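You operate a simulated robot arm through the tools that you are given. There is no shell and no other tool.

The job below is to be done with a simulated robot arm. You get a single attempt, and the scene is never put back.

TASK
Top up the oil cup to its mark from the jug and shut its lid.
Fine: motor stays off, jug back, no more than 10 ml spilt. Set down upright: oil jug.
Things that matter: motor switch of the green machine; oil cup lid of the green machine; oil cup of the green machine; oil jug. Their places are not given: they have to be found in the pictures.

The check looks at the end state, three seconds after you hand in, the way a careful person would. Anything else that was tipped, shoved, dropped, spilled or broken makes it a failure. Lids that push on must go on centred and level and be pressed home; caps that screw on are set level and turned clockwise until they are tight.

THE ROBOT
A 6-joint arm with a two-finger gripper, fixed in place. Base frame: the origin is at the foot of the arm, x ahead of it, y to its left, z up. Lengths are in mm, angles in rad, forces in N, time in s.
Its first joint turns from -2.897 to 2.897 rad. Payload 2.45 kg.
The TCP is the grasp point between the finger pads, 20 mm short of the fingertips. In the tool frame z runs along the fingers and y along their closing line. The gripper opens to 140 mm. The gripper's body begins 168 mm behind the TCP.
Orientation is that of the tool frame in the base frame, as [roll, pitch, yaw] about the fixed x, y, z axes, in that order (R = Rz(yaw) Ry(pitch) Rx(roll)). With the fingers straight down and closing along the base's y, the tool's x points along the base's -x, its y along +y and its z along -z.

THE INTERFACE
- The arm moves only by the tool move_arm. Its argument "motion" is text: rows parted by semicolons, each of 7 numbers parted by spaces: the shift along the base's x, y, z in units of 250 mm (1.0 is 250 mm), then the turn, a rotation vector about the base's x, y, z in units of 60 degrees (1.0 is 60 degrees), then the gripper command, from -1 (shut) to 1 (fully open), values between in proportion. In form: dx dy dz rx ry rz grip; .... A call has 1 to 20 rows; each row is the pose to reach, as a shift and turn from the pose commanded when the call began. A call with a number of a shift or a turn outside -1 to 1 is refused whole. Each row takes 0.2 s and may step no farther than 50 mm and 0.15 rad from the row before; otherwise, or with a gripper value out of range, the whole call is refused. A pose out of reach is approached as far as the arm can. The call stops where the force on the tool passes 40 N (or 10 N more than at its start, if that is more) or the arm is blocked; 0.2 s more then pass. The fingers move at their own pace (about 45 mm/s each) and stop on an object; they squeeze with about 38 N. The grip force told is the motor's: it shows also when the fingers shut on nothing. Time passes only in rows, and 0.2 s behind the last, so rows that repeat a pose let the fingers close. It gives the time, the measured TCP pose, the force on the tool (base axes), the opening and the grip force at its end, in the units of the frame above (readings bear some noise), with the torque about the TCP (base axes, N m) and any sound that the robot's microphone picked up.
- Cameras (640 x 400 px; columns grow to the right, rows downward): "scene" is fixed at [218.1, 500.9, 1699.4]; the picture's right is [-0.54, -0.84, 0.00], its down [-0.52, 0.34, -0.79] and it looks along [0.66, -0.43, -0.62] (base axes); focal length 268 px, centre (320, 200). "wrist" rides on the gripper at [78, 11, -209] in the tool frame; the picture's right is [-0.14, 0.99, 0.00], its down [-0.92, -0.13, -0.37] and it looks along [-0.37, -0.05, 0.93] (tool axes); focal length 280 px, centre (320, 200).
- capture(camera): a new picture of that camera. The clock stands still meanwhile.
- point_at(camera, pixels): there is no depth. For up to 12 entries [column, row, z] of the newest picture of that camera ("zoom" is the newest enlarged one), the place [x, y] in the base frame at which the ray of that pixel passes the height z, good to about 2 mm. The clock stands still meanwhile.
- close_up(camera, box): a new picture of the part [left, top, right, bottom] of that camera's present view, enlarged. The clock stands still meanwhile.
- finish_job(): hands the job in; it is judged then, once.

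Leave the gripper open and the arm clear of the work at the hand-in unless told otherwise.

The tools are called after ">>>" by a JSON object that holds its "op" and its "data". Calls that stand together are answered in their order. move_arm: Moves the arm, as the interface text tells. Its arguments: {"type":"object","properties":{"motion":{"type":"string"}},"required":["motion"]} The other tools are called the same way: capture (camera) takes a picture; point_at (camera, pixels) gives the place at which the rays of pixels pass given heights; close_up (camera, box) takes an enlarged picture of a part of a camera's view; finish_job () hands the job in.

At the start:

```text
time_s: 0.0
position: [549.3, 135.3, 1510.6]
ee_rot: [3.141, 0.001, 3.14]
contact_force: [-0.1, 0.2, -0.3]
torque: [0.01, -0.03, -0.01]
gripper_width: 140.0
finger_force: 0.0
```

scene: 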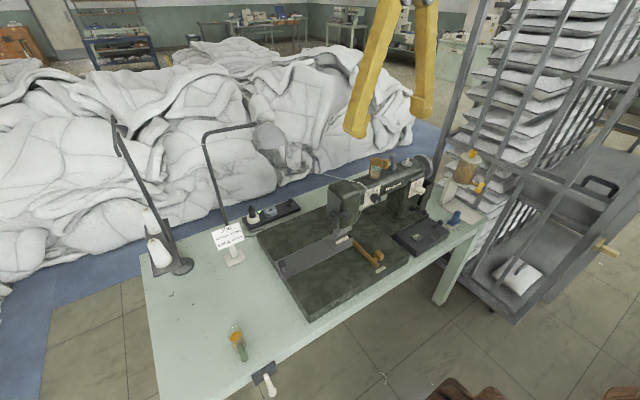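
wrist: 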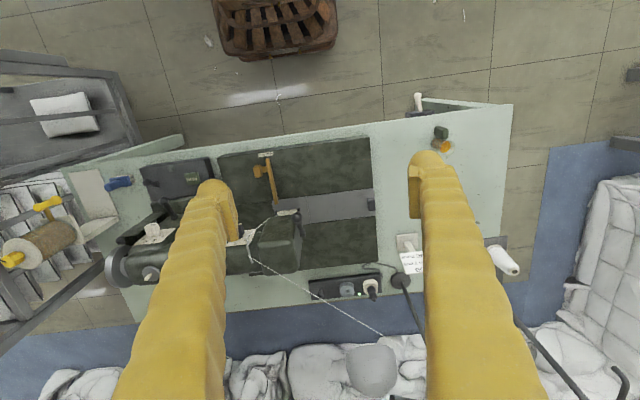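

I see a sewing-machine table with a green machine, a small bottle-like object near (238,342) and a note at (228,236). I'll take close-ups to find the jug, cup, lid and switch.

>>> {"op": "close_up", "data": {"camera": "scene", "box": [320, 130, 480, 230]}}

>>> {"op": "close_up", "data": {"camera": "scene", "box": [190, 190, 350, 290]}}

>>> {"op": "close_up", "data": {"camera": "scene", "box": [180, 300, 340, 400]}}

>>> {"op": "close_up", "data": {"camera": "wrist", "box": [80, 130, 400, 330]}}

```text
4.00 times, centred on (400, 180) of scene
```

zoom: 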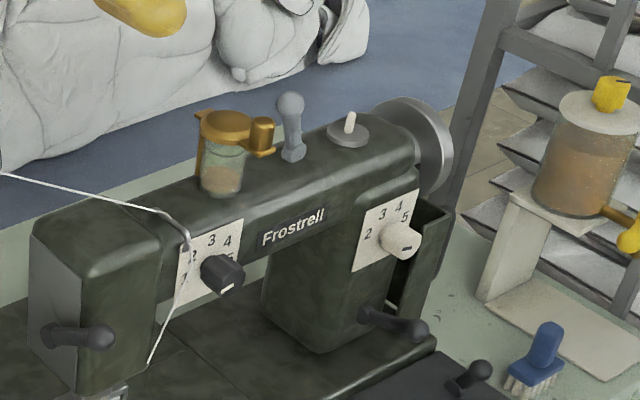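

```text
4.00 times, centred on (270, 240) of scene
```

zoom: 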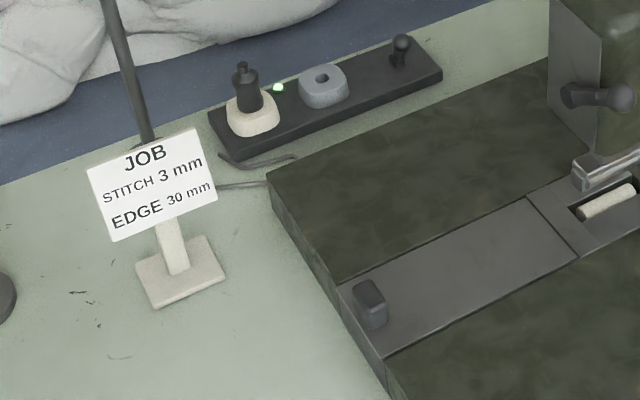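

```text
4.00 times, centred on (260, 350) of scene
```

zoom: 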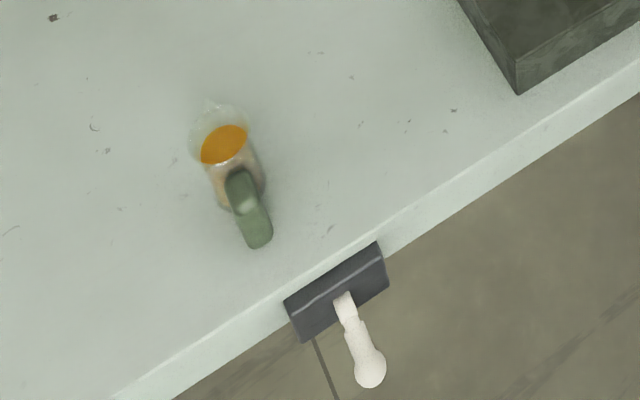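

```text
2.00 times, centred on (240, 230) of wrist
```

zoom: 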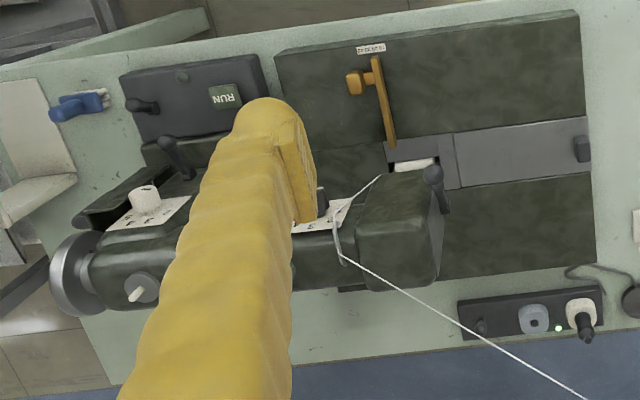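

The oil cup with an amber lid sits on top of the machine arm (around (375,170) in the scene); the jug with oil and green handle is near (238,342). I'll zoom tighter on each, and on the switch box.

>>> {"op": "close_up", "data": {"camera": "scene", "box": [355, 145, 419, 185]}}

>>> {"op": "close_up", "data": {"camera": "scene", "box": [206, 315, 270, 355]}}

>>> {"op": "close_up", "data": {"camera": "wrist", "box": [400, 90, 480, 140]}}

>>> {"op": "close_up", "data": {"camera": "scene", "box": [380, 190, 476, 250]}}

```text
10.00 times, centred on (387, 165) of scene
```

zoom: 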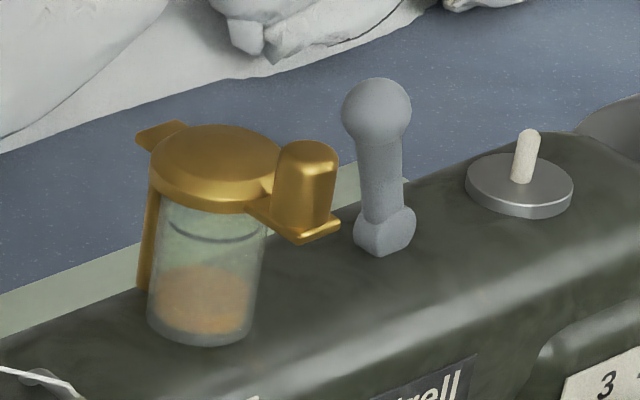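

```text
10.00 times, centred on (238, 335) of scene
```

zoom: 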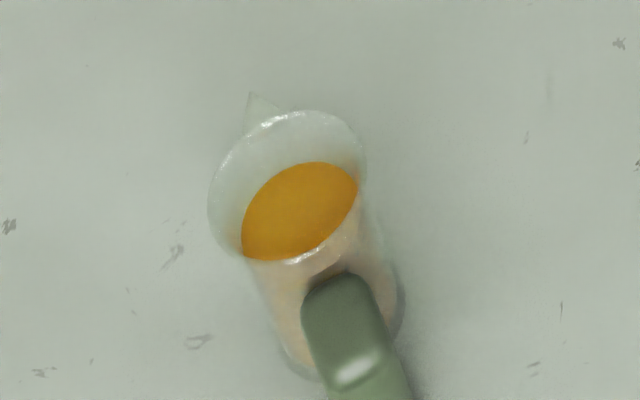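

```text
8.00 times, centred on (440, 115) of wrist
```

zoom: 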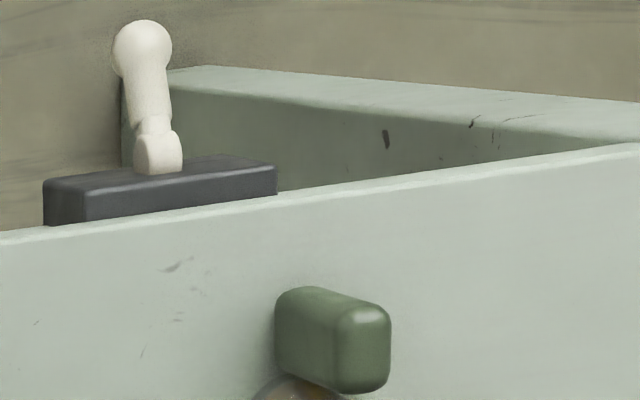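

```text
6.67 times, centred on (428, 220) of scene
```

zoom: 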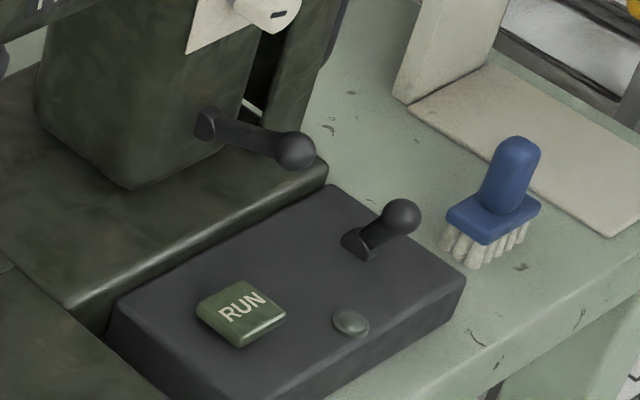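

The lid looks shut on the cup, with a strap/hinge post on its far-left side and a knob at its right. The mark line is visible near the top of the glass. I'll now triangulate heights using matching features in both pictures: RUN tile, jug, brush top.

>>> {"op": "point_at", "data": {"camera": "scene", "pixels": [[416.5, 236.8, 700], [416.5, 236.8, 800], [416.5, 236.8, 900], [238, 342, 700], [238, 342, 800], [238, 342, 900], [375, 163, 900], [375, 163, 1000], [375, 163, 1100]]}}

>>> {"op": "point_at", "data": {"camera": "wrist", "pixels": [[192.5, 178.5, 700], [192.5, 178.5, 800], [192.5, 178.5, 900], [442, 140, 700], [442, 140, 800], [442, 140, 900]]}}

```text
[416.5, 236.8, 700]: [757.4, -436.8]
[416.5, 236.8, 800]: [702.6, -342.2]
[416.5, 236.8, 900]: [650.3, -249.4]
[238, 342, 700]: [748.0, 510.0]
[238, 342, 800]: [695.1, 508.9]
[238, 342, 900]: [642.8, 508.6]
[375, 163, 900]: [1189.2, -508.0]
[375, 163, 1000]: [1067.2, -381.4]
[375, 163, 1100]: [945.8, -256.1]
```

```text
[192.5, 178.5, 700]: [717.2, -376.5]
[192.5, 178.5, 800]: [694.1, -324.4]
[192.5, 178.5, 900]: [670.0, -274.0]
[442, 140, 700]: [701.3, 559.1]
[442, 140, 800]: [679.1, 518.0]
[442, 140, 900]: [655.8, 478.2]
```

RUN tile matches at about z≈835, so the table is near z≈800. The jug is near (680, 509). Now I'll check the thread-stand posts (obstacles) and reach to the cup by more rays.

>>> {"op": "point_at", "data": {"camera": "scene", "pixels": [[180, 265, 800], [113, 118, 1100], [113, 118, 1200], [113, 118, 1300], [232, 258, 800], [205, 138, 1100], [205, 138, 1200], [205, 138, 1300], [255, 125, 1200], [255, 125, 1300]]}}

>>> {"op": "point_at", "data": {"camera": "wrist", "pixels": [[410, 245, 800], [397, 283, 800], [440, 340, 1200], [440, 340, 1100], [110, 268, 1000], [290, 250, 1000], [290, 250, 1100], [495, 250, 900]]}}

```text
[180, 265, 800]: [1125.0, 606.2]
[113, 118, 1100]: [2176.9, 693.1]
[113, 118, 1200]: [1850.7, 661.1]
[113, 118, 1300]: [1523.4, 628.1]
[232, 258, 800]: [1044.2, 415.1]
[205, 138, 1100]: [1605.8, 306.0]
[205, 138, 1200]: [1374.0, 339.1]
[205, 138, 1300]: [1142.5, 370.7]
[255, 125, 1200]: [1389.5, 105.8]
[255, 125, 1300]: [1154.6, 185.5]
```

```text
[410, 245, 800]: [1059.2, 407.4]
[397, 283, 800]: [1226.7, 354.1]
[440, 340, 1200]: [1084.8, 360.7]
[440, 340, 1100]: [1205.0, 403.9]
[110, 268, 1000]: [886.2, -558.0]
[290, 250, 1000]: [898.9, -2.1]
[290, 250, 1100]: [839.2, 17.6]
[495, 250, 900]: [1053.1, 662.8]
```

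The posts stand far out (x≈1150+), clear of my path. Next I'll swing the arm toward −y at the same height so that the finger no longer hides the cup.

>>> {"op": "move_arm", "data": {"motion": "0 -0.2 0 0 0 0 1; 0 -0.4 0 0 0 0 1; 0 -0.6 0 0 0 0 1; 0 -0.8 0 0 0 0 1; 0 -1 0 0 0 0 1"}}

>>> {"op": "capture", "data": {"camera": "wrist"}}

```text
time_s: 1.2
position: [549.0, -117.9, 1505.6]
ee_rot: [-3.141, 0.0, -3.142]
contact_force: [0.1, 1.2, 0.7]
torque: [0.0, -0.05, 0.04]
gripper_width: 140.1
finger_force: 0.0
```

```text
taken
```

wrist: 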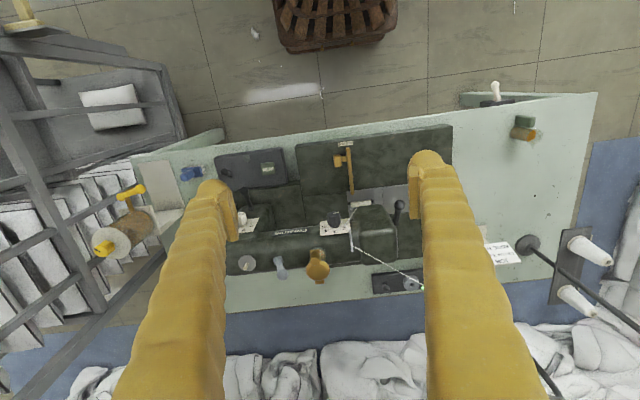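

Now the cup lid shows at about (318,265) between the fingers. I'll take a close-up of it and of the jug at (524,128).

>>> {"op": "close_up", "data": {"camera": "wrist", "box": [230, 205, 390, 305]}}

>>> {"op": "close_up", "data": {"camera": "wrist", "box": [484, 103, 564, 153]}}

```text
4.00 times, centred on (310, 255) of wrist
```

zoom: 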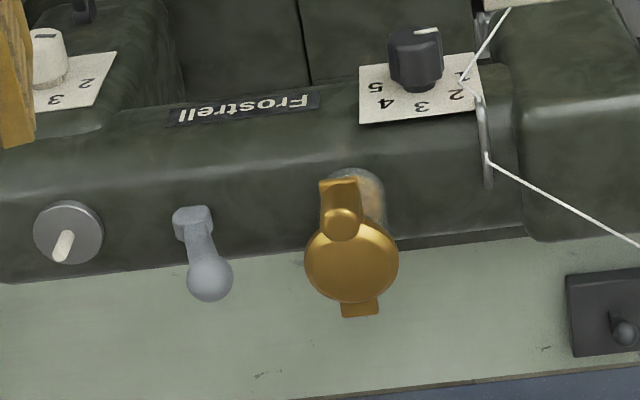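

```text
8.00 times, centred on (524, 128) of wrist
```

zoom: 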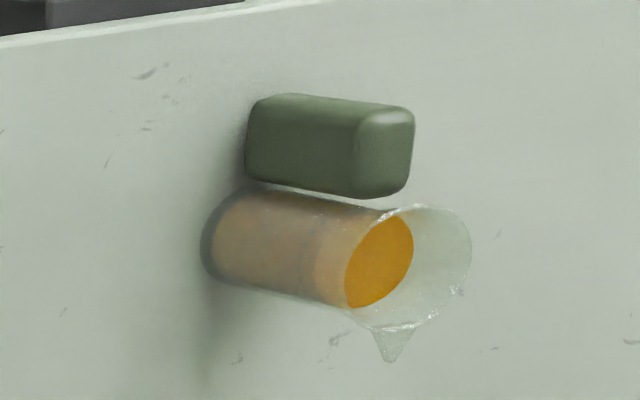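

The lid's knob is on the −x side (toward me), and its hinge strap on the +x side. I'll triangulate lid centre, knob, and jug rim/handle/spout from both cameras.

>>> {"op": "point_at", "data": {"camera": "wrist", "pixels": [[317.5, 269, 1000], [317.5, 269, 1050], [317.5, 269, 1100], [317.5, 269, 1150], [315, 260, 1050], [315, 260, 1100], [530, 122.5, 850], [530, 122.5, 900], [534, 140, 850], [534, 140, 900]]}}

>>> {"op": "point_at", "data": {"camera": "scene", "pixels": [[376.6, 160.5, 1000], [376.6, 160.5, 1050], [376.6, 160.5, 1100], [376.6, 160.5, 1150], [385.8, 159.5, 1050], [385.8, 159.5, 1100], [239, 342, 850], [239, 342, 900], [235, 334, 850], [235, 334, 900]]}}

```text
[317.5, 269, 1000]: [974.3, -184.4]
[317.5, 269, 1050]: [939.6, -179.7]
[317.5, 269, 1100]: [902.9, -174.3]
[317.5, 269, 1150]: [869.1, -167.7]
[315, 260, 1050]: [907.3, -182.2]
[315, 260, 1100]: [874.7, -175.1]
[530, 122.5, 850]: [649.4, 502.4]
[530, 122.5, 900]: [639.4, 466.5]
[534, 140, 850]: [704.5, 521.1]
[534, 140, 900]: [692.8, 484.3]
```

```text
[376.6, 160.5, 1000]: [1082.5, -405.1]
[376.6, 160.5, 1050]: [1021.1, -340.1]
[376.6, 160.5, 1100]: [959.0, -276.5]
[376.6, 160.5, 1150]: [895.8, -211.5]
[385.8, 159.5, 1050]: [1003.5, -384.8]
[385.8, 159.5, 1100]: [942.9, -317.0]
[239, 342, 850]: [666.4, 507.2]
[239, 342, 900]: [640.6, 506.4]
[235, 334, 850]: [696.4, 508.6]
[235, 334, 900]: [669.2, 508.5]
```

The lid centre triangulates to about (845, −163, 1187). I'll move above it for a closer look: TCP to about (790, −165, 1370), staying well above everything.

>>> {"op": "move_arm", "data": {"motion": "0.16 -0.03 -0.09 0 0 0 1; 0.32 -0.06 -0.18 0 0 0 1; 0.48 -0.09 -0.27 0 0 0 1; 0.64 -0.12 -0.36 0 0 0 1; 0.80 -0.15 -0.45 0 0 0 1; 0.96 -0.19 -0.54 0 0 0 1; 0.96 -0.19 -0.54 0 0 0 1"}}

>>> {"op": "capture", "data": {"camera": "wrist"}}

```text
time_s: 2.8
position: [789.0, -161.0, 1371.6]
ee_rot: [3.141, 0.001, -3.141]
contact_force: [0.6, -1.0, -0.4]
torque: [0.04, -0.02, 0.03]
gripper_width: 140.1
finger_force: 0.0
```

```text
taken
```

wrist: 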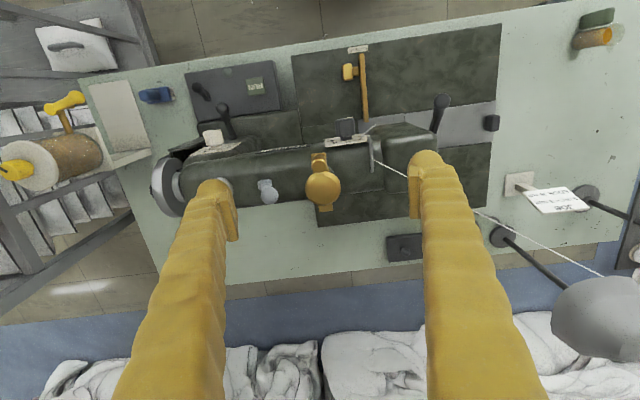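

>>> {"op": "close_up", "data": {"camera": "wrist", "box": [274, 145, 370, 205]}}

>>> {"op": "point_at", "data": {"camera": "wrist", "pixels": [[322.5, 188, 1180], [322.5, 188, 1150], [319, 164, 1180], [319, 164, 1150], [590, 37, 800], [590, 37, 850]]}}

```text
6.67 times, centred on (322, 175) of wrist
```

zoom: 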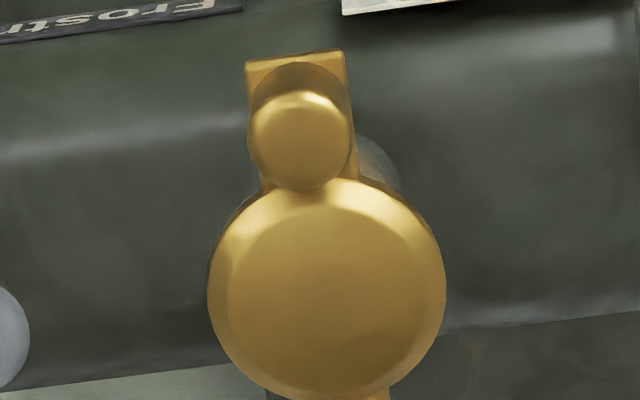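

```text
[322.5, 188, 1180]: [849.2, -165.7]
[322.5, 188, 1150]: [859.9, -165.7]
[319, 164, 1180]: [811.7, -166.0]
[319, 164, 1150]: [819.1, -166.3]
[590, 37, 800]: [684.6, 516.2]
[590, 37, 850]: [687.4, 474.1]
```

The lid is about 53 mm across with a ~22 mm knob on the −x side. I'll compare with the scene camera again for precise heights.

>>> {"op": "close_up", "data": {"camera": "scene", "box": [345, 140, 409, 180]}}

```text
10.00 times, centred on (377, 160) of scene
```

zoom: 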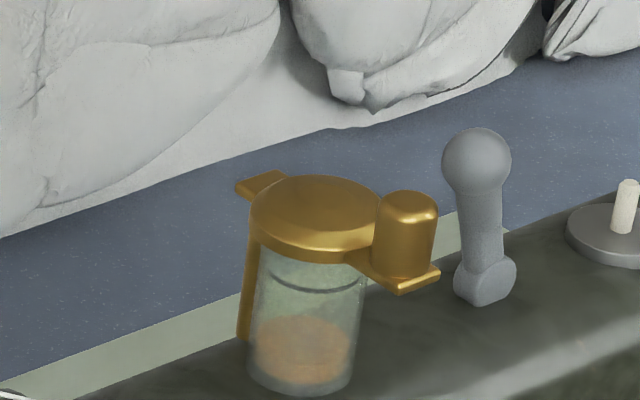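

I'll map lid top centre, knob top, hinge tab, cup base, mark and oil level with the zoomed picture.

>>> {"op": "point_at", "data": {"camera": "zoom", "pixels": [[316, 211, 1170], [316, 211, 1180], [316, 211, 1190], [316, 211, 1200], [407, 205, 1180], [407, 205, 1190], [407, 205, 1200], [407, 205, 1210], [300, 372, 1100], [300, 372, 1110], [300, 372, 1120], [300, 372, 1130]]}}

>>> {"op": "point_at", "data": {"camera": "wrist", "pixels": [[322.5, 189, 1190], [322.5, 189, 1200], [318.5, 164, 1190], [318.5, 164, 1200], [318.5, 164, 1210], [318.5, 164, 1220]]}}

```text
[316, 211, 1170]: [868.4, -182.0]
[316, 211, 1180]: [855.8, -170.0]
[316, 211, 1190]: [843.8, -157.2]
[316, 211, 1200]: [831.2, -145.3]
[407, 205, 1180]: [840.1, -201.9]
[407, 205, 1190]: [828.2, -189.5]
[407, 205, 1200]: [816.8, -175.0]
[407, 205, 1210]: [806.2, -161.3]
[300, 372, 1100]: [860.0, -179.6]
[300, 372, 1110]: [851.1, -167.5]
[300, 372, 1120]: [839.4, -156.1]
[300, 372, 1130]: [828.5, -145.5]
```

```text
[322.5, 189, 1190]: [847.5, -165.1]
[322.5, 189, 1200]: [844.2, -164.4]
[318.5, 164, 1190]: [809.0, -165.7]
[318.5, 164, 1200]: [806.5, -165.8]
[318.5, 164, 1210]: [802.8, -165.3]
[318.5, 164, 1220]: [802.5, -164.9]
```

Lid centre ≈ (849, −164.5), top z ≈ 1185, cup base z ≈ 1111, knob at ≈ (806, −165) with top ≈ 1207. I'll check the hinge tab and tilt the view a bit to see it from the side. First rays to the hinge tab.

>>> {"op": "point_at", "data": {"camera": "zoom", "pixels": [[262, 184, 1170], [262, 184, 1180], [237, 188, 1170], [237, 188, 1180], [270, 171, 1180], [290, 178, 1180], [243, 335, 1110], [243, 335, 1120], [402, 292, 1170], [402, 292, 1180], [440, 272, 1170], [440, 272, 1180]]}}

>>> {"op": "close_up", "data": {"camera": "wrist", "box": [284, 170, 364, 220]}}

```text
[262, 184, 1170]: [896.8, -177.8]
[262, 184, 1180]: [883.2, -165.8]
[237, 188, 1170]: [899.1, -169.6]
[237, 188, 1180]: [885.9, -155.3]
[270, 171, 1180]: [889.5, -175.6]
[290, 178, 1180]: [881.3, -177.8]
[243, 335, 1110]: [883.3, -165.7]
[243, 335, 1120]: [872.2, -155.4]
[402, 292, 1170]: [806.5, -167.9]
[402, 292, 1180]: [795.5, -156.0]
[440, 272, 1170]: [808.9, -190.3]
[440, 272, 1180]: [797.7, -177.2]
```

```text
8.00 times, centred on (324, 195) of wrist
```

zoom: 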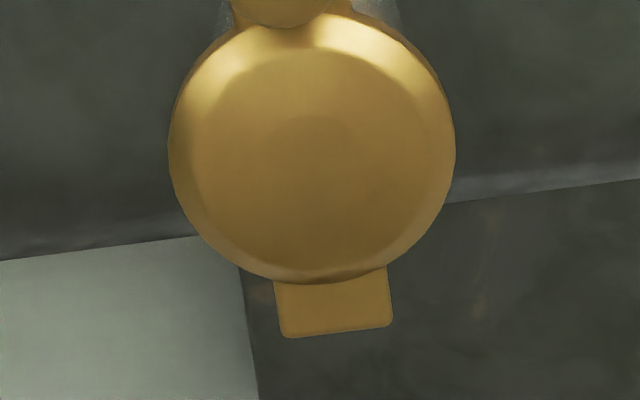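

The lid is hinged on the +x side (tab end x≈887), knob gripable along y. My plan: turn the tool to point horizontally (+x), so that knob and jug handle can be gripped from the front side and then tilted forward about y. I'd like the camera on top, so I'll first back off and try yawing the tool 180° in steps.

>>> {"op": "move_arm", "data": {"motion": "-0.19 0 0.05 0 0 0 1; -0.38 0 0.1 0 0 0 1; -0.57 0 0.15 0 0 0 1; -0.57 0 0.15 0 0 0.142 1; -0.57 0 0.15 0 0 0.284 1; -0.57 0 0.15 0 0 0.426 1; -0.57 0 0.15 0 0 0.568 1; -0.57 0 0.15 0 0 0.71 1; -0.57 0 0.15 0 0 0.852 1; -0.57 0 0.15 0 0 0.994 1; -0.57 0 0.15 0 0 1 1"}}

```text
time_s: 5.2
position: [646.3, -163.3, 1412.1]
ee_rot: [3.141, 0.001, -2.093]
contact_force: [-0.5, 0.5, 0.8]
torque: [0.01, -0.01, -0.01]
gripper_width: 139.9
finger_force: 0.0
```

The yaw works so far (now −2.093). I'll continue with the next 60°.

>>> {"op": "move_arm", "data": {"motion": "0 0 0 0 0 0.142 1; 0 0 0 0 0 0.284 1; 0 0 0 0 0 0.426 1; 0 0 0 0 0 0.568 1; 0 0 0 0 0 0.71 1; 0 0 0 0 0 0.852 1; 0 0 0 0 0 0.994 1; 0 0 0 0 0 1 1"}}

>>> {"op": "move_arm", "data": {"motion": "0 0 0 0 0 0.142 1; 0 0 0 0 0 0.284 1; 0 0 0 0 0 0.426 1; 0 0 0 0 0 0.568 1; 0 0 0 0 0 0.71 1; 0 0 0 0 0 0.852 1; 0 0 0 0 0 0.994 1; 0 0 0 0 0 1 1"}}

```text
time_s: 7.0
position: [646.6, -161.1, 1410.9]
ee_rot: [-3.141, 0.0, -1.047]
contact_force: [-0.2, 0.9, -0.2]
torque: [0.03, 0.01, -0.01]
gripper_width: 140.1
finger_force: 0.0
```

```text
time_s: 8.8
position: [649.5, -151.4, 1412.9]
ee_rot: [3.136, 0.002, -0.363]
contact_force: [1.2, -0.5, 0.6]
torque: [0.01, 0.03, 0.01]
gripper_width: 140.0
finger_force: 0.1
out of reach, approached as far as the arm can: row 5, 6, 7, 8
```

The yaw stops at about −0.36 (joint limit), so a camera-on-top posture isn't available. I'll go back to the original yaw (mid-range) and use the tool tilted forward with the camera beneath instead.

>>> {"op": "move_arm", "data": {"motion": "0 0 0 0 0 -0.142 1; 0 0 0 0 0 -0.284 1; 0 0 0 0 0 -0.426 1; 0 0 0 0 0 -0.568 1; 0 0 0 0 0 -0.71 1; 0 0 0 0 0 -0.852 1; 0 0 0 0 0 -0.994 1; 0 0 0 0 0 -1 1"}}

>>> {"op": "move_arm", "data": {"motion": "0 0 0 0 0 -0.142 1; 0 0 0 0 0 -0.284 1; 0 0 0 0 0 -0.426 1; 0 0 0 0 0 -0.568 1; 0 0 0 0 0 -0.71 1; 0 0 0 0 0 -0.852 1; 0 0 0 0 0 -0.994 1; 0 0 0 0 0 -1 1"}}

```text
time_s: 10.6
position: [650.5, -151.6, 1410.6]
ee_rot: [3.137, -0.001, -1.413]
contact_force: [0.8, 0.4, -0.3]
torque: [-0.01, -0.01, -0.03]
gripper_width: 139.9
finger_force: 0.1
```

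```text
time_s: 12.4
position: [650.0, -153.1, 1410.9]
ee_rot: [3.136, 0.001, -2.462]
contact_force: [-0.6, 0.1, -0.4]
torque: [-0.02, 0.05, 0.0]
gripper_width: 139.8
finger_force: 0.1
```

Yaw is −2.462 now; 0.68 rad remain to −π. I'll finish that, then tilt the tool forward.

>>> {"op": "move_arm", "data": {"motion": "0 -0.01 0 0 0 -0.14 1; 0 -0.02 0 0 0 -0.28 1; 0 -0.03 0 0 0 -0.42 1; 0 -0.04 0 0 0 -0.56 1; 0 -0.048 0 0 0 -0.649 1; 0 -0.048 0 0 0 -0.649 1"}}

>>> {"op": "move_arm", "data": {"motion": "0 0 0 0 -0.14 0 1; 0 0 0 0 -0.28 0 1; 0 0 0 0 -0.42 0 1; 0 0 0 0 -0.56 0 1; 0 0 0 0 -0.7 0 1; 0 0 0 0 -0.84 0 1; 0 0 0 0 -0.98 0 1; 0 0 0 0 -1 0 1; 0 0 0 0 -1 0 1"}}

>>> {"op": "capture", "data": {"camera": "wrist"}}

```text
time_s: 13.8
position: [650.3, -164.3, 1412.0]
ee_rot: [3.137, 0.0, -3.141]
contact_force: [-0.5, 0.4, -0.2]
torque: [-0.01, 0.0, 0.01]
gripper_width: 139.8
finger_force: 0.0
```

```text
time_s: 15.4
position: [709.2, -190.1, 1308.2]
ee_rot: [3.041, 0.867, 3.065]
contact_force: [0.1, 0.7, -0.1]
torque: [-0.01, 0.01, 0.0]
gripper_width: 139.9
finger_force: 0.2
stopped in row 8: the arm was blocked; the commanded pose is now the measured one
```

```text
taken
```

wrist: 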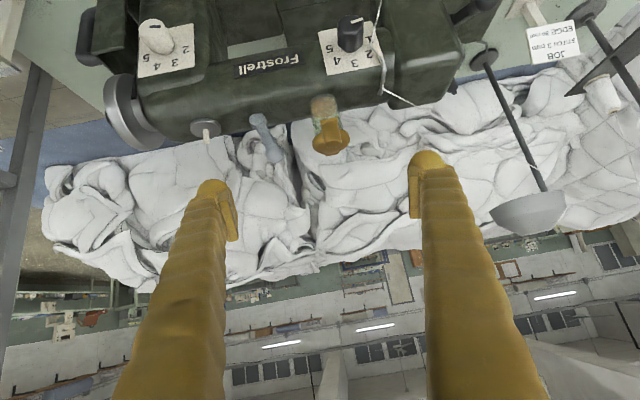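

The arm stopped itself ("blocked") at about 50° of tilt, with the TCP displaced to (709, −190, 1308). I see nothing touched in the wrist picture; I'll check the scene view.

>>> {"op": "capture", "data": {"camera": "scene"}}

```text
taken
```

scene: 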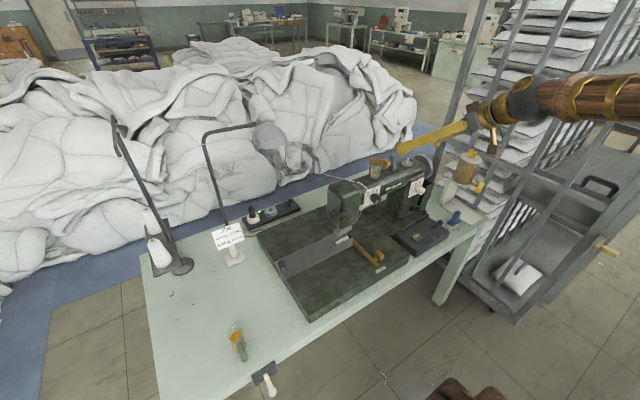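

In the scene view the forearm and fingers are nearly in one line, so that's a wrist singularity, not a collision. I'll level the tool into the x–z plane at 60° below horizontal and move to a pre-grasp point above/before the knob: (775, −165, 1261), opening ~60 mm.

>>> {"op": "move_arm", "data": {"motion": "0.044 0.017 -0.02 -0.0104 0.0547 0.0018 0.5; 0.088 0.033 -0.04 -0.0207 0.1093 0.0036 0.2; 0.132 0.05 -0.07 -0.0311 0.164 0.0054 -0.143; 0.176 0.067 -0.11 -0.0415 0.2186 0.0071 -0.143; 0.22 0.083 -0.15 -0.0518 0.2733 0.0089 -0.143; 0.264 0.1 -0.188 -0.0622 0.3279 0.0107 -0.143; 0.264 0.1 -0.188 -0.0622 0.3279 0.0107 -0.143"}}

>>> {"op": "capture", "data": {"camera": "wrist"}}

>>> {"op": "close_up", "data": {"camera": "scene", "box": [320, 110, 448, 190]}}

```text
time_s: 17.0
position: [775.1, -164.1, 1261.7]
ee_rot: [-3.139, 0.528, -3.14]
contact_force: [0.2, 0.0, 0.0]
torque: [0.01, 0.0, 0.02]
gripper_width: 60.0
finger_force: 0.1
```

```text
taken
```

wrist: 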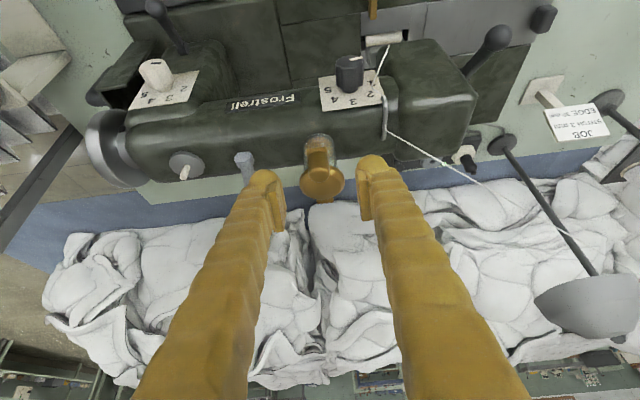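

```text
5.00 times, centred on (384, 150) of scene
```

zoom: 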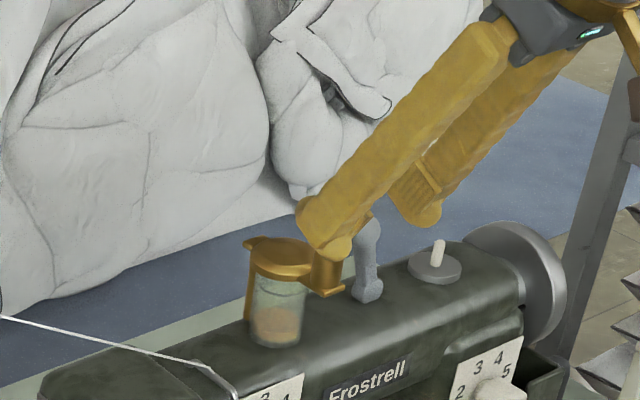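

The pose is exact. I'll zoom in to verify the knob's alignment between the fingers and re-triangulate it from this viewpoint.

>>> {"op": "close_up", "data": {"camera": "wrist", "box": [272, 130, 368, 190]}}

>>> {"op": "point_at", "data": {"camera": "wrist", "pixels": [[322, 182, 1185], [318, 158, 1207], [318, 158, 1200], [321, 200, 1180]]}}

```text
6.67 times, centred on (320, 160) of wrist
```

zoom: 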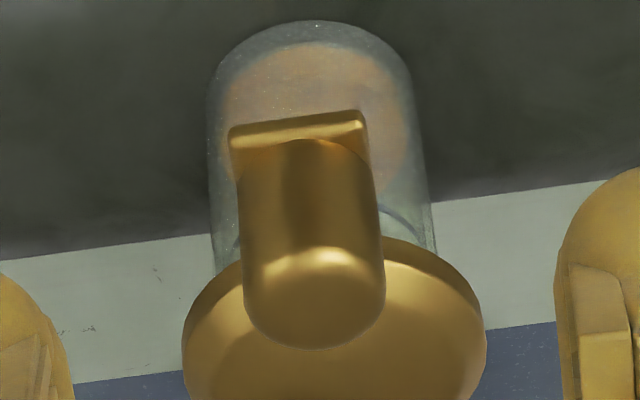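

```text
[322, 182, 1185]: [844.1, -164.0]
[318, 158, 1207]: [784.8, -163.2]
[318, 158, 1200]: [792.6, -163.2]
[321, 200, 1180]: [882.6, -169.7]
```

>>> {"op": "point_at", "data": {"camera": "zoom", "pixels": [[314, 295, 1200], [314, 295, 1205], [314, 295, 1210], [302, 170, 1180], [302, 170, 1184], [228, 140, 1182], [365, 120, 1182], [334, 360, 1185]]}}

```text
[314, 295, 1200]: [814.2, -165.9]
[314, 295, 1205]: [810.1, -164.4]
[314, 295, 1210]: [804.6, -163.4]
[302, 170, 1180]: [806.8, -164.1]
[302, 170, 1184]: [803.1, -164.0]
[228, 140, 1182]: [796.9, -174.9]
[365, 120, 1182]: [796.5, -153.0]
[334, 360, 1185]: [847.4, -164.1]
```

The knob stands at (806, −164), top z≈1208, tab 22 mm wide at z≈1182. I'll advance so the finger tips straddle only the knob: TCP to (805, −164, 1212), then close.

>>> {"op": "move_arm", "data": {"motion": "0.06 0 -0.1 0 0 0 -0.143; 0.12 0 -0.198 0 0 0 -0.143; 0.12 0 -0.198 0 0 0 -0.143; 0.12 0 -0.198 0 0 0 -0.6; 0.12 0 -0.198 0 0 0 -1; 0.12 0 -0.198 0 0 0 -1; 0.12 0 -0.198 0 0 0 -1; 0.12 0 -0.198 0 0 0 -1"}}

>>> {"op": "close_up", "data": {"camera": "scene", "box": [336, 120, 416, 170]}}

>>> {"op": "close_up", "data": {"camera": "wrist", "box": [272, 150, 368, 210]}}

```text
time_s: 18.8
position: [805.9, -164.9, 1212.4]
ee_rot: [-3.14, 0.529, -3.14]
contact_force: [2.4, 0.4, -1.6]
torque: [-0.03, -0.03, 0.01]
gripper_width: 20.5
finger_force: 45.3
```

```text
8.00 times, centred on (376, 145) of scene
```

zoom: 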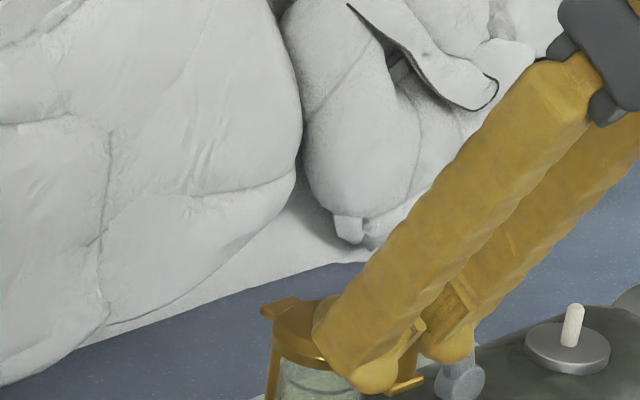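

```text
6.67 times, centred on (320, 180) of wrist
```

zoom: 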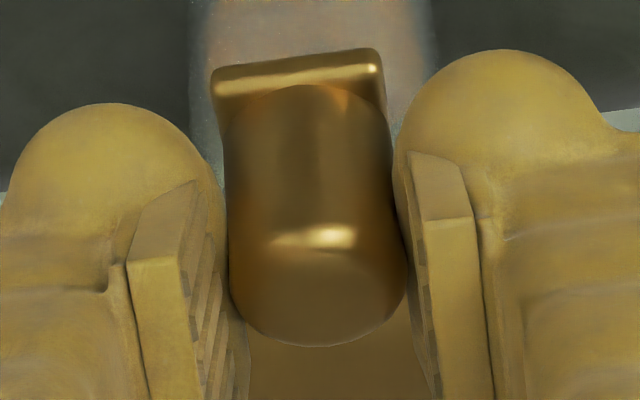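

The knob is held (20.5 mm, 45 N motor). I'll now lift along an arc about the hinge (≈(883, 1177)), tool turning with it, for the first 20°, watching forces.

>>> {"op": "move_arm", "data": {"motion": "0.0134 0 0.0265 0 0.0833 0 -1; 0.029 0 0.0517 0 0.1667 0 -1; 0.0468 0 0.0755 0 0.25 0 -1; 0.0666 0 0.0976 0 0.3333 0 -1; 0.0666 0 0.0976 0 0.3333 0 -1"}}

>>> {"op": "close_up", "data": {"camera": "scene", "box": [336, 120, 432, 180]}}

>>> {"op": "capture", "data": {"camera": "wrist"}}

```text
time_s: 20.0
position: [820.8, -164.2, 1237.8]
ee_rot: [3.14, 0.178, -3.14]
contact_force: [-0.6, 0.3, -0.4]
torque: [-0.02, -0.02, -0.01]
gripper_width: 0.0
finger_force: 28.4
```

```text
6.67 times, centred on (384, 150) of scene
```

zoom: 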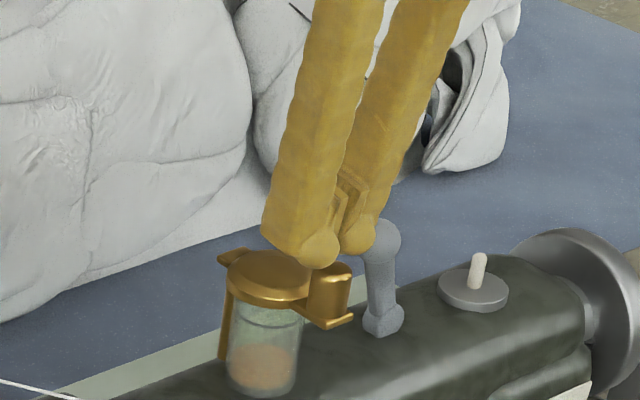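

```text
taken
```

wrist: 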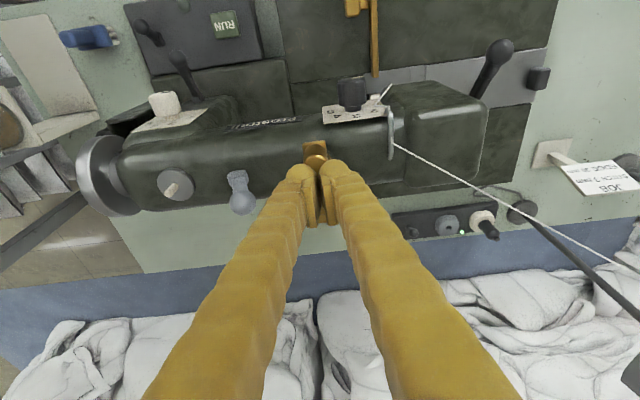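

The fingers slipped off (rounded finger tips only touched the knob's round top; the lid stayed shut and nothing moved). The flat pads start further from the tip, so I'll reopen, back up, and grip deeper with the pads fully on the knob: TCP (801, −164, 1198).

>>> {"op": "move_arm", "data": {"motion": "-0.04 0 0.08 0 0 0 -0.143; -0.09 0 0.09 0 -0.11 0 -0.143; -0.14 0 0.096 0 -0.22 0 -0.143; -0.184 0 0.096 0 -0.333 0 -0.143; -0.184 0 0.096 0 -0.333 0 -0.143; -0.14 0 0.0 0 -0.333 0 -0.143; -0.10 0 -0.08 0 -0.333 0 -0.143; -0.08 0 -0.156 0 -0.333 0 -0.143; -0.08 0 -0.156 0 -0.333 0 -0.143"}}

>>> {"op": "close_up", "data": {"camera": "wrist", "box": [256, 145, 384, 225]}}

>>> {"op": "close_up", "data": {"camera": "scene", "box": [336, 130, 416, 180]}}

```text
time_s: 22.0
position: [802.0, -163.7, 1199.7]
ee_rot: [-3.141, 0.527, -3.141]
contact_force: [-0.1, 0.1, -0.7]
torque: [0.0, 0.02, 0.01]
gripper_width: 60.0
finger_force: 0.0
```

```text
5.00 times, centred on (320, 185) of wrist
```

zoom: 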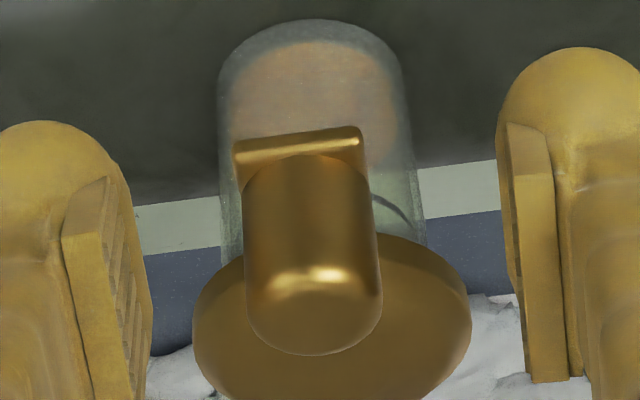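

```text
8.00 times, centred on (376, 155) of scene
```

zoom: 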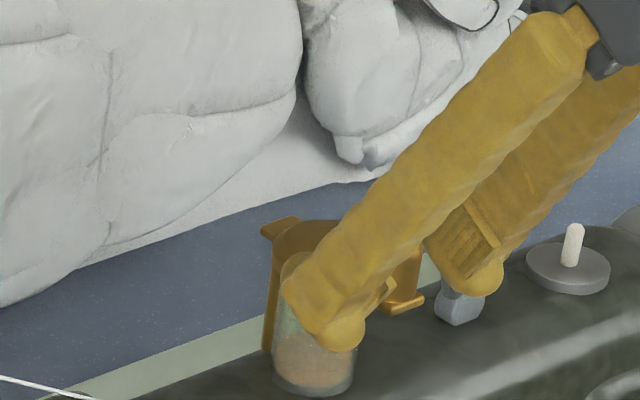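

The pads now flank the knob. I'll close on it.

>>> {"op": "move_arm", "data": {"motion": "0 0 0 0 0 0 -0.6; 0 0 0 0 0 0 -1; 0 0 0 0 0 0 -1; 0 0 0 0 0 0 -1; 0 0 0 0 0 0 -1"}}

>>> {"op": "close_up", "data": {"camera": "wrist", "box": [256, 145, 384, 225]}}

```text
time_s: 23.2
position: [803.8, -162.8, 1200.0]
ee_rot: [-3.141, 0.528, -3.14]
contact_force: [0.1, -2.0, -2.1]
torque: [0.12, 0.05, -0.09]
gripper_width: 20.9
finger_force: 45.4
```

```text
5.00 times, centred on (320, 185) of wrist
```

zoom: 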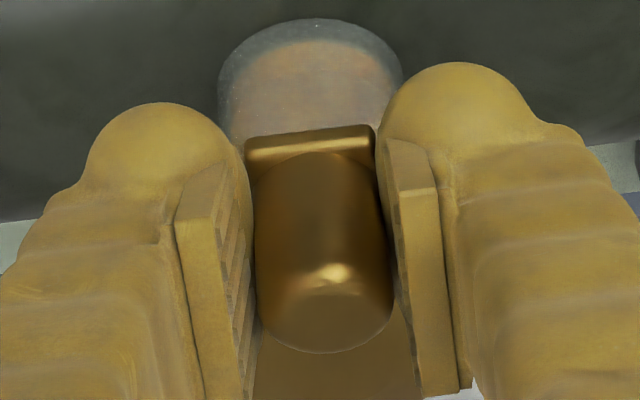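

Good hold at 20.9 mm. I'll lift just 6° of arc first and read the force.

>>> {"op": "move_arm", "data": {"motion": "0.0052 0 0.0166 0 0.05 0 -1; 0.0114 0 0.0329 0 0.1 0 -1"}}

>>> {"op": "close_up", "data": {"camera": "scene", "box": [336, 130, 416, 180]}}

```text
time_s: 23.8
position: [804.9, -164.3, 1205.1]
ee_rot: [3.141, 0.419, -3.139]
contact_force: [-10.2, -0.2, -33.0]
torque: [0.03, 0.2, -0.01]
gripper_width: 20.4
finger_force: 44.4
```

```text
8.00 times, centred on (376, 155) of scene
```

zoom: 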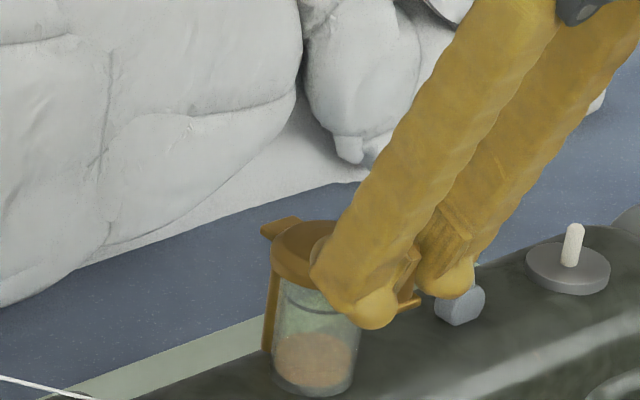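

The tool reads −33 N yet the lid hasn't visibly lifted. Before forcing anything I'll release and look closer at how the lid is hinged.

>>> {"op": "move_arm", "data": {"motion": "0 0 0 0 0 0 -0.6; 0 0 0 0 0 0 -0.143; 0 0 0 0 0 0 -0.143; -0.06 0 0.1 0 0 0 -0.143; -0.12 0 0.22 0 0 0 -0.143; -0.2 0 0.34 0 0 0 -0.143; -0.2 0 0.34 0 0 0 -0.143"}}

>>> {"op": "close_up", "data": {"camera": "wrist", "box": [256, 135, 384, 215]}}

>>> {"op": "close_up", "data": {"camera": "scene", "box": [350, 142, 406, 177]}}

```text
time_s: 25.4
position: [756.5, -165.4, 1291.8]
ee_rot: [-3.142, 0.423, -3.14]
contact_force: [0.4, -1.3, -0.2]
torque: [0.02, -0.05, -0.01]
gripper_width: 59.7
finger_force: 0.0
```

```text
5.00 times, centred on (320, 175) of wrist
```

zoom: 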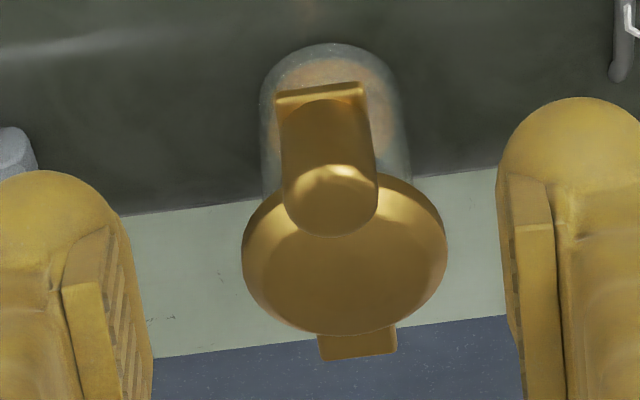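

```text
11.43 times, centred on (378, 160) of scene
```

zoom: 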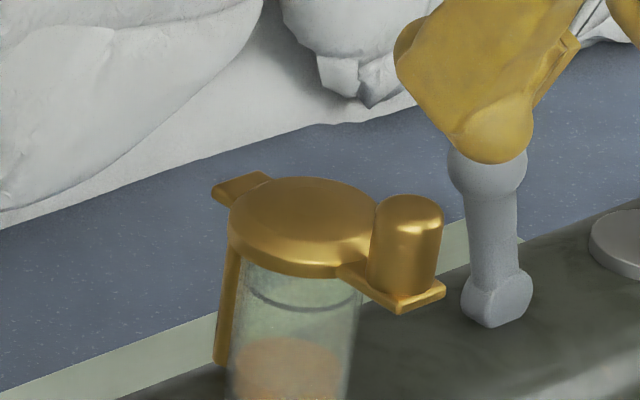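

The lid is unchanged; the pads simply slid along the knob at ~33 N, so it doesn't flip easily (or it swivels instead). I'll test gently: grip the knob again and nudge it sideways by a few millimetres, reading the force.

>>> {"op": "move_arm", "data": {"motion": "0.06 0 -0.125 0 0 0 -0.143; 0.12 0 -0.25 0 0 0 -0.143; 0.182 0 -0.376 0 0 0 -0.143; 0.182 0 -0.376 0 0 0 -0.143; 0.182 0 -0.376 0 0 0 -0.6; 0.182 0 -0.376 0 0 0 -1; 0.182 0 -0.376 0 0 0 -1; 0.182 0 -0.376 0 0 0 -1; 0.182 0 -0.376 0 0 0 -1"}}

>>> {"op": "move_arm", "data": {"motion": "0 0.01 0 0 0 -0.03 -1; 0 0.01 0 0 0 -0.03 -1"}}

```text
time_s: 27.4
position: [802.1, -165.1, 1197.3]
ee_rot: [3.14, 0.422, -3.139]
contact_force: [1.4, 11.2, -4.1]
torque: [0.08, -0.06, 0.16]
gripper_width: 20.9
finger_force: 45.1
```

```text
time_s: 28.0
position: [800.9, -163.9, 1198.4]
ee_rot: [3.14, 0.423, 3.112]
contact_force: [9.0, -2.5, -9.2]
torque: [-0.07, -0.14, -0.08]
gripper_width: 21.2
finger_force: 44.7
```

The start reading had +11 N in y (grip slightly off-centre). After +2.5 mm it's −2.5 N. I'll nudge further to +7 mm to see whether resistance builds.

>>> {"op": "move_arm", "data": {"motion": "0 0.01 0 0 0 -0.03 -1; 0 0.02 0 0 0 -0.06 -1; 0 0.02 0 0 0 -0.06 -1"}}

>>> {"op": "close_up", "data": {"camera": "wrist", "box": [256, 135, 384, 215]}}

```text
time_s: 28.8
position: [801.8, -158.9, 1196.0]
ee_rot: [-3.141, 0.425, 3.049]
contact_force: [15.5, -1.0, -12.2]
torque: [-0.03, -0.24, 0.06]
gripper_width: 20.7
finger_force: 44.9
```

```text
5.00 times, centred on (320, 175) of wrist
```

zoom: 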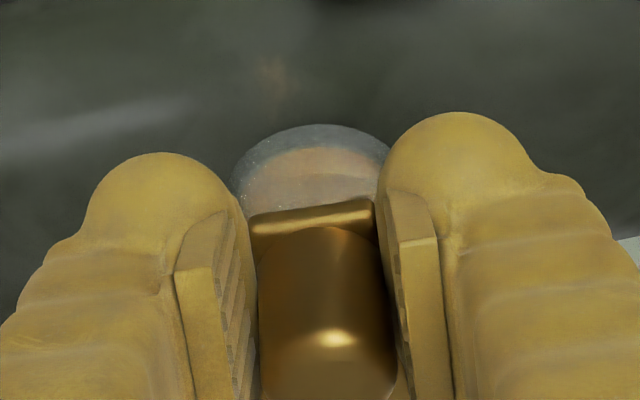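

Sideways it moved 5 mm with almost no force (−1 N): so the lid swivels horizontally about its rear post. I'll check the scene picture.

>>> {"op": "close_up", "data": {"camera": "scene", "box": [340, 135, 404, 175]}}

```text
10.00 times, centred on (372, 155) of scene
```

zoom: 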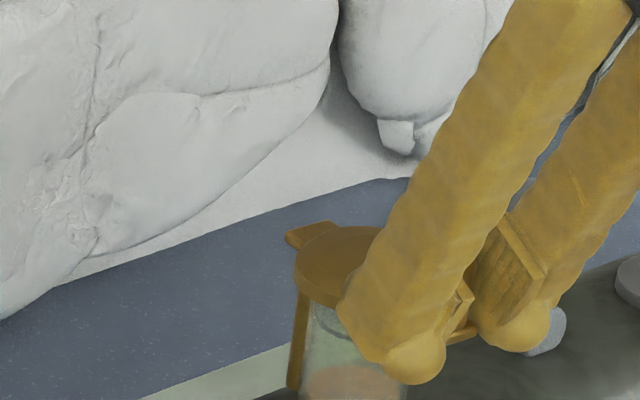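

The lid is a swivel about the rear post (it has turned ≈5° toward +y). That side is free (the silver lever is on the other side). I'll release, rise, set the tool straight down and look from above.

>>> {"op": "move_arm", "data": {"motion": "0 0 0 0 0 0 -0.6; 0 0 0 0 0 0 -0.143; 0 0 0 0 0 0 -0.143; -0.06 0 0.12 0 0 0 -0.143; -0.10 0 0.28 0 0 0 -0.143; -0.12 0 0.4 0.012 0.13 0 -0.143; -0.12 0 0.5 0.025 0.265 0 -0.143; -0.12 0 0.5 0.038 0.402 0 -0.143; -0.12 0 0.5 0.038 0.402 0 -0.143"}}

>>> {"op": "close_up", "data": {"camera": "wrist", "box": [240, 130, 400, 230]}}

>>> {"op": "close_up", "data": {"camera": "scene", "box": [350, 142, 406, 177]}}

```text
time_s: 30.8
position: [769.8, -156.3, 1321.7]
ee_rot: [3.142, -0.001, 3.049]
contact_force: [-0.8, -0.2, 0.7]
torque: [-0.03, 0.01, 0.04]
gripper_width: 59.8
finger_force: 0.0
```

```text
4.00 times, centred on (320, 180) of wrist
```

zoom: 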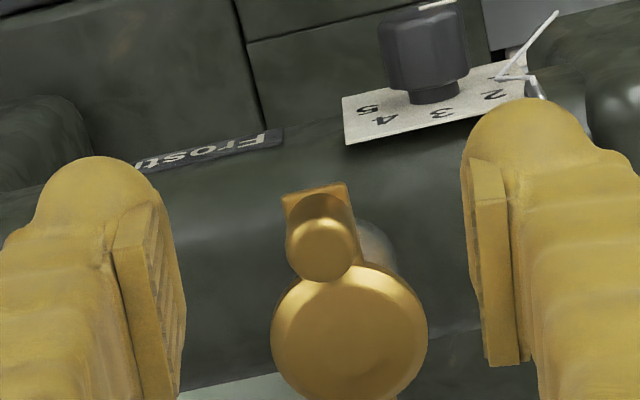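

```text
11.43 times, centred on (378, 160) of scene
```

zoom: 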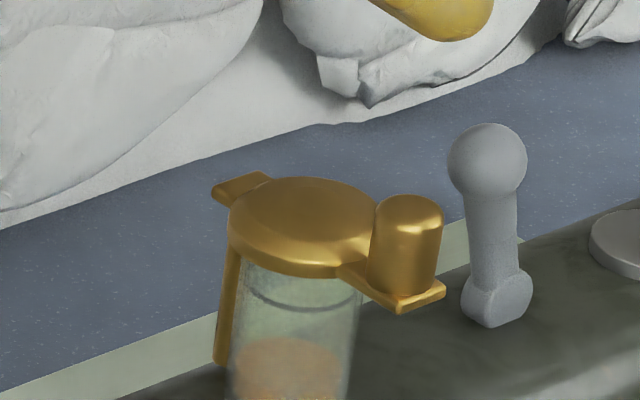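

The scene picture is identical to before: the lid did not actually move (the two fingers just floated around the knob). So I'll test the swivel properly: closed fingers beside the knob on its −y side, then push gently toward +y.

>>> {"op": "move_arm", "data": {"motion": "0.06 -0.07 0 0 0 0.045 -1; 0.12 -0.148 -0.1 0 0 0.09 -1; 0.12 -0.148 -0.248 0 0 0.09 -1; 0.12 -0.148 -0.248 0 0 0.09 -1; 0.12 -0.148 -0.248 0 0 0.09 -1; 0.12 -0.148 -0.35 0 0 0.09 -1; 0.12 -0.148 -0.456 0 0 0.09 -1; 0.12 -0.148 -0.456 0 0 0.09 -1"}}

>>> {"op": "close_up", "data": {"camera": "wrist", "box": [240, 130, 400, 230]}}

>>> {"op": "close_up", "data": {"camera": "scene", "box": [340, 130, 420, 180]}}

```text
time_s: 32.4
position: [797.6, -195.0, 1223.3]
ee_rot: [-3.14, 0.011, -3.139]
contact_force: [-1.9, 0.2, 6.3]
torque: [0.09, -0.05, 0.0]
gripper_width: 0.1
finger_force: 29.6
stopped in row 7: the force on the tool passed its limit at 62 N (the readings are from after the stop); the commanded pose is now the measured one
```

```text
4.00 times, centred on (320, 180) of wrist
```

zoom: 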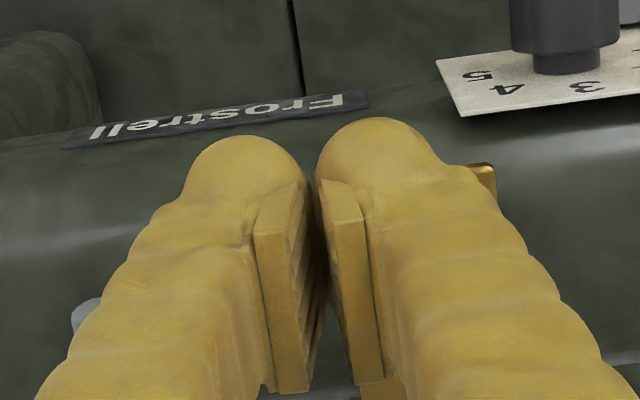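

```text
8.00 times, centred on (380, 155) of scene
```

zoom: 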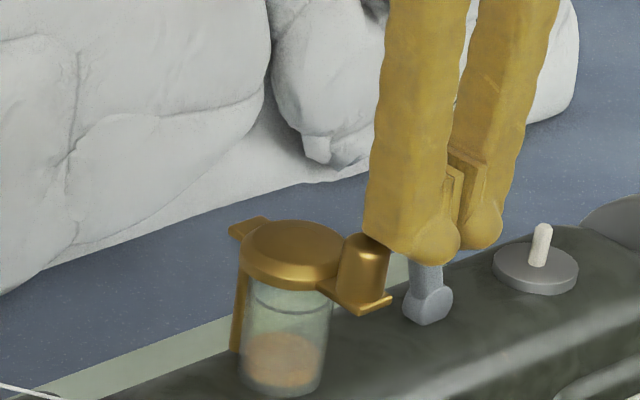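

Contact while descending (62 N peak) near z tip ≈1203. I must find out what was touched: the finger is near the silver lever's ball. I'll locate the lever ball from the scene camera.

>>> {"op": "point_at", "data": {"camera": "scene", "pixels": [[392.6, 156.9, 1160], [392.6, 156.9, 1180], [392.6, 156.9, 1200], [392.6, 156.9, 1220], [393.5, 169, 1110], [393.5, 169, 1130], [393.5, 169, 1150]]}}

>>> {"op": "capture", "data": {"camera": "wrist"}}

```text
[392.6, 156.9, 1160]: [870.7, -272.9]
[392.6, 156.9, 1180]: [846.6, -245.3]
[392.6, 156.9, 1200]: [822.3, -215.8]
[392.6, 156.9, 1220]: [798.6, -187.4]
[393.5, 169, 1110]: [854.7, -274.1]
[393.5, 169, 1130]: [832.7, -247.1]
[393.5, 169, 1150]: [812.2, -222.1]
```

```text
taken
```

wrist: 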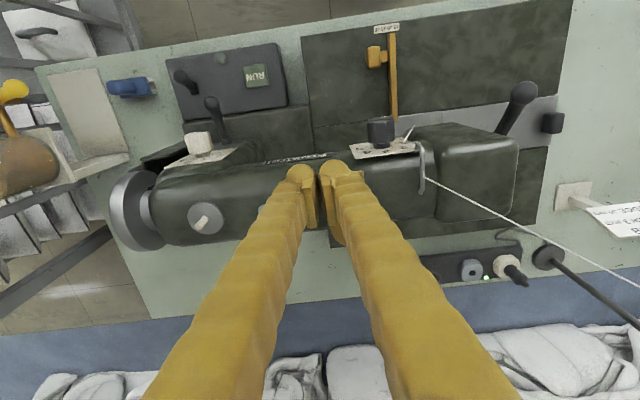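

The lever ball is at about (843, −241), not under the fingers; so a finger came down on the knob's top edge. I'll rise, shift 10 mm further toward −y, and come down beside the knob.

>>> {"op": "move_arm", "data": {"motion": "0 0 0.1 0 0 0 -1; 0 -0.044 0.1 0 0 0 -1; 0 -0.044 0.0 0 0 0 -1; 0 -0.044 -0.06 0 0 0 -1; 0 -0.044 -0.06 0 0 0 -1"}}

>>> {"op": "close_up", "data": {"camera": "scene", "box": [340, 130, 420, 180]}}

```text
time_s: 33.6
position: [798.6, -206.2, 1207.3]
ee_rot: [-3.141, 0.008, -3.139]
contact_force: [-0.4, 0.6, 0.3]
torque: [0.03, 0.01, 0.01]
gripper_width: 0.1
finger_force: 29.3
```

```text
8.00 times, centred on (380, 155) of scene
```

zoom: 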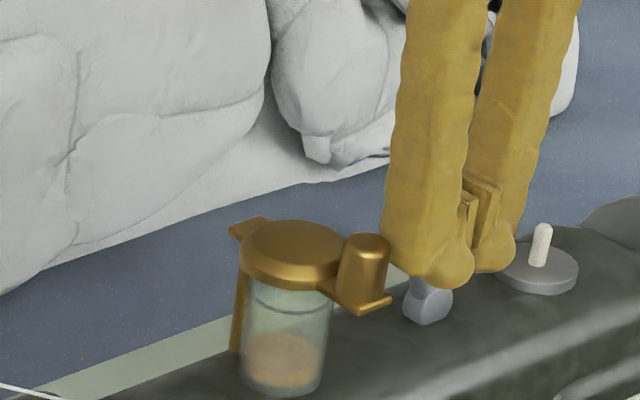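

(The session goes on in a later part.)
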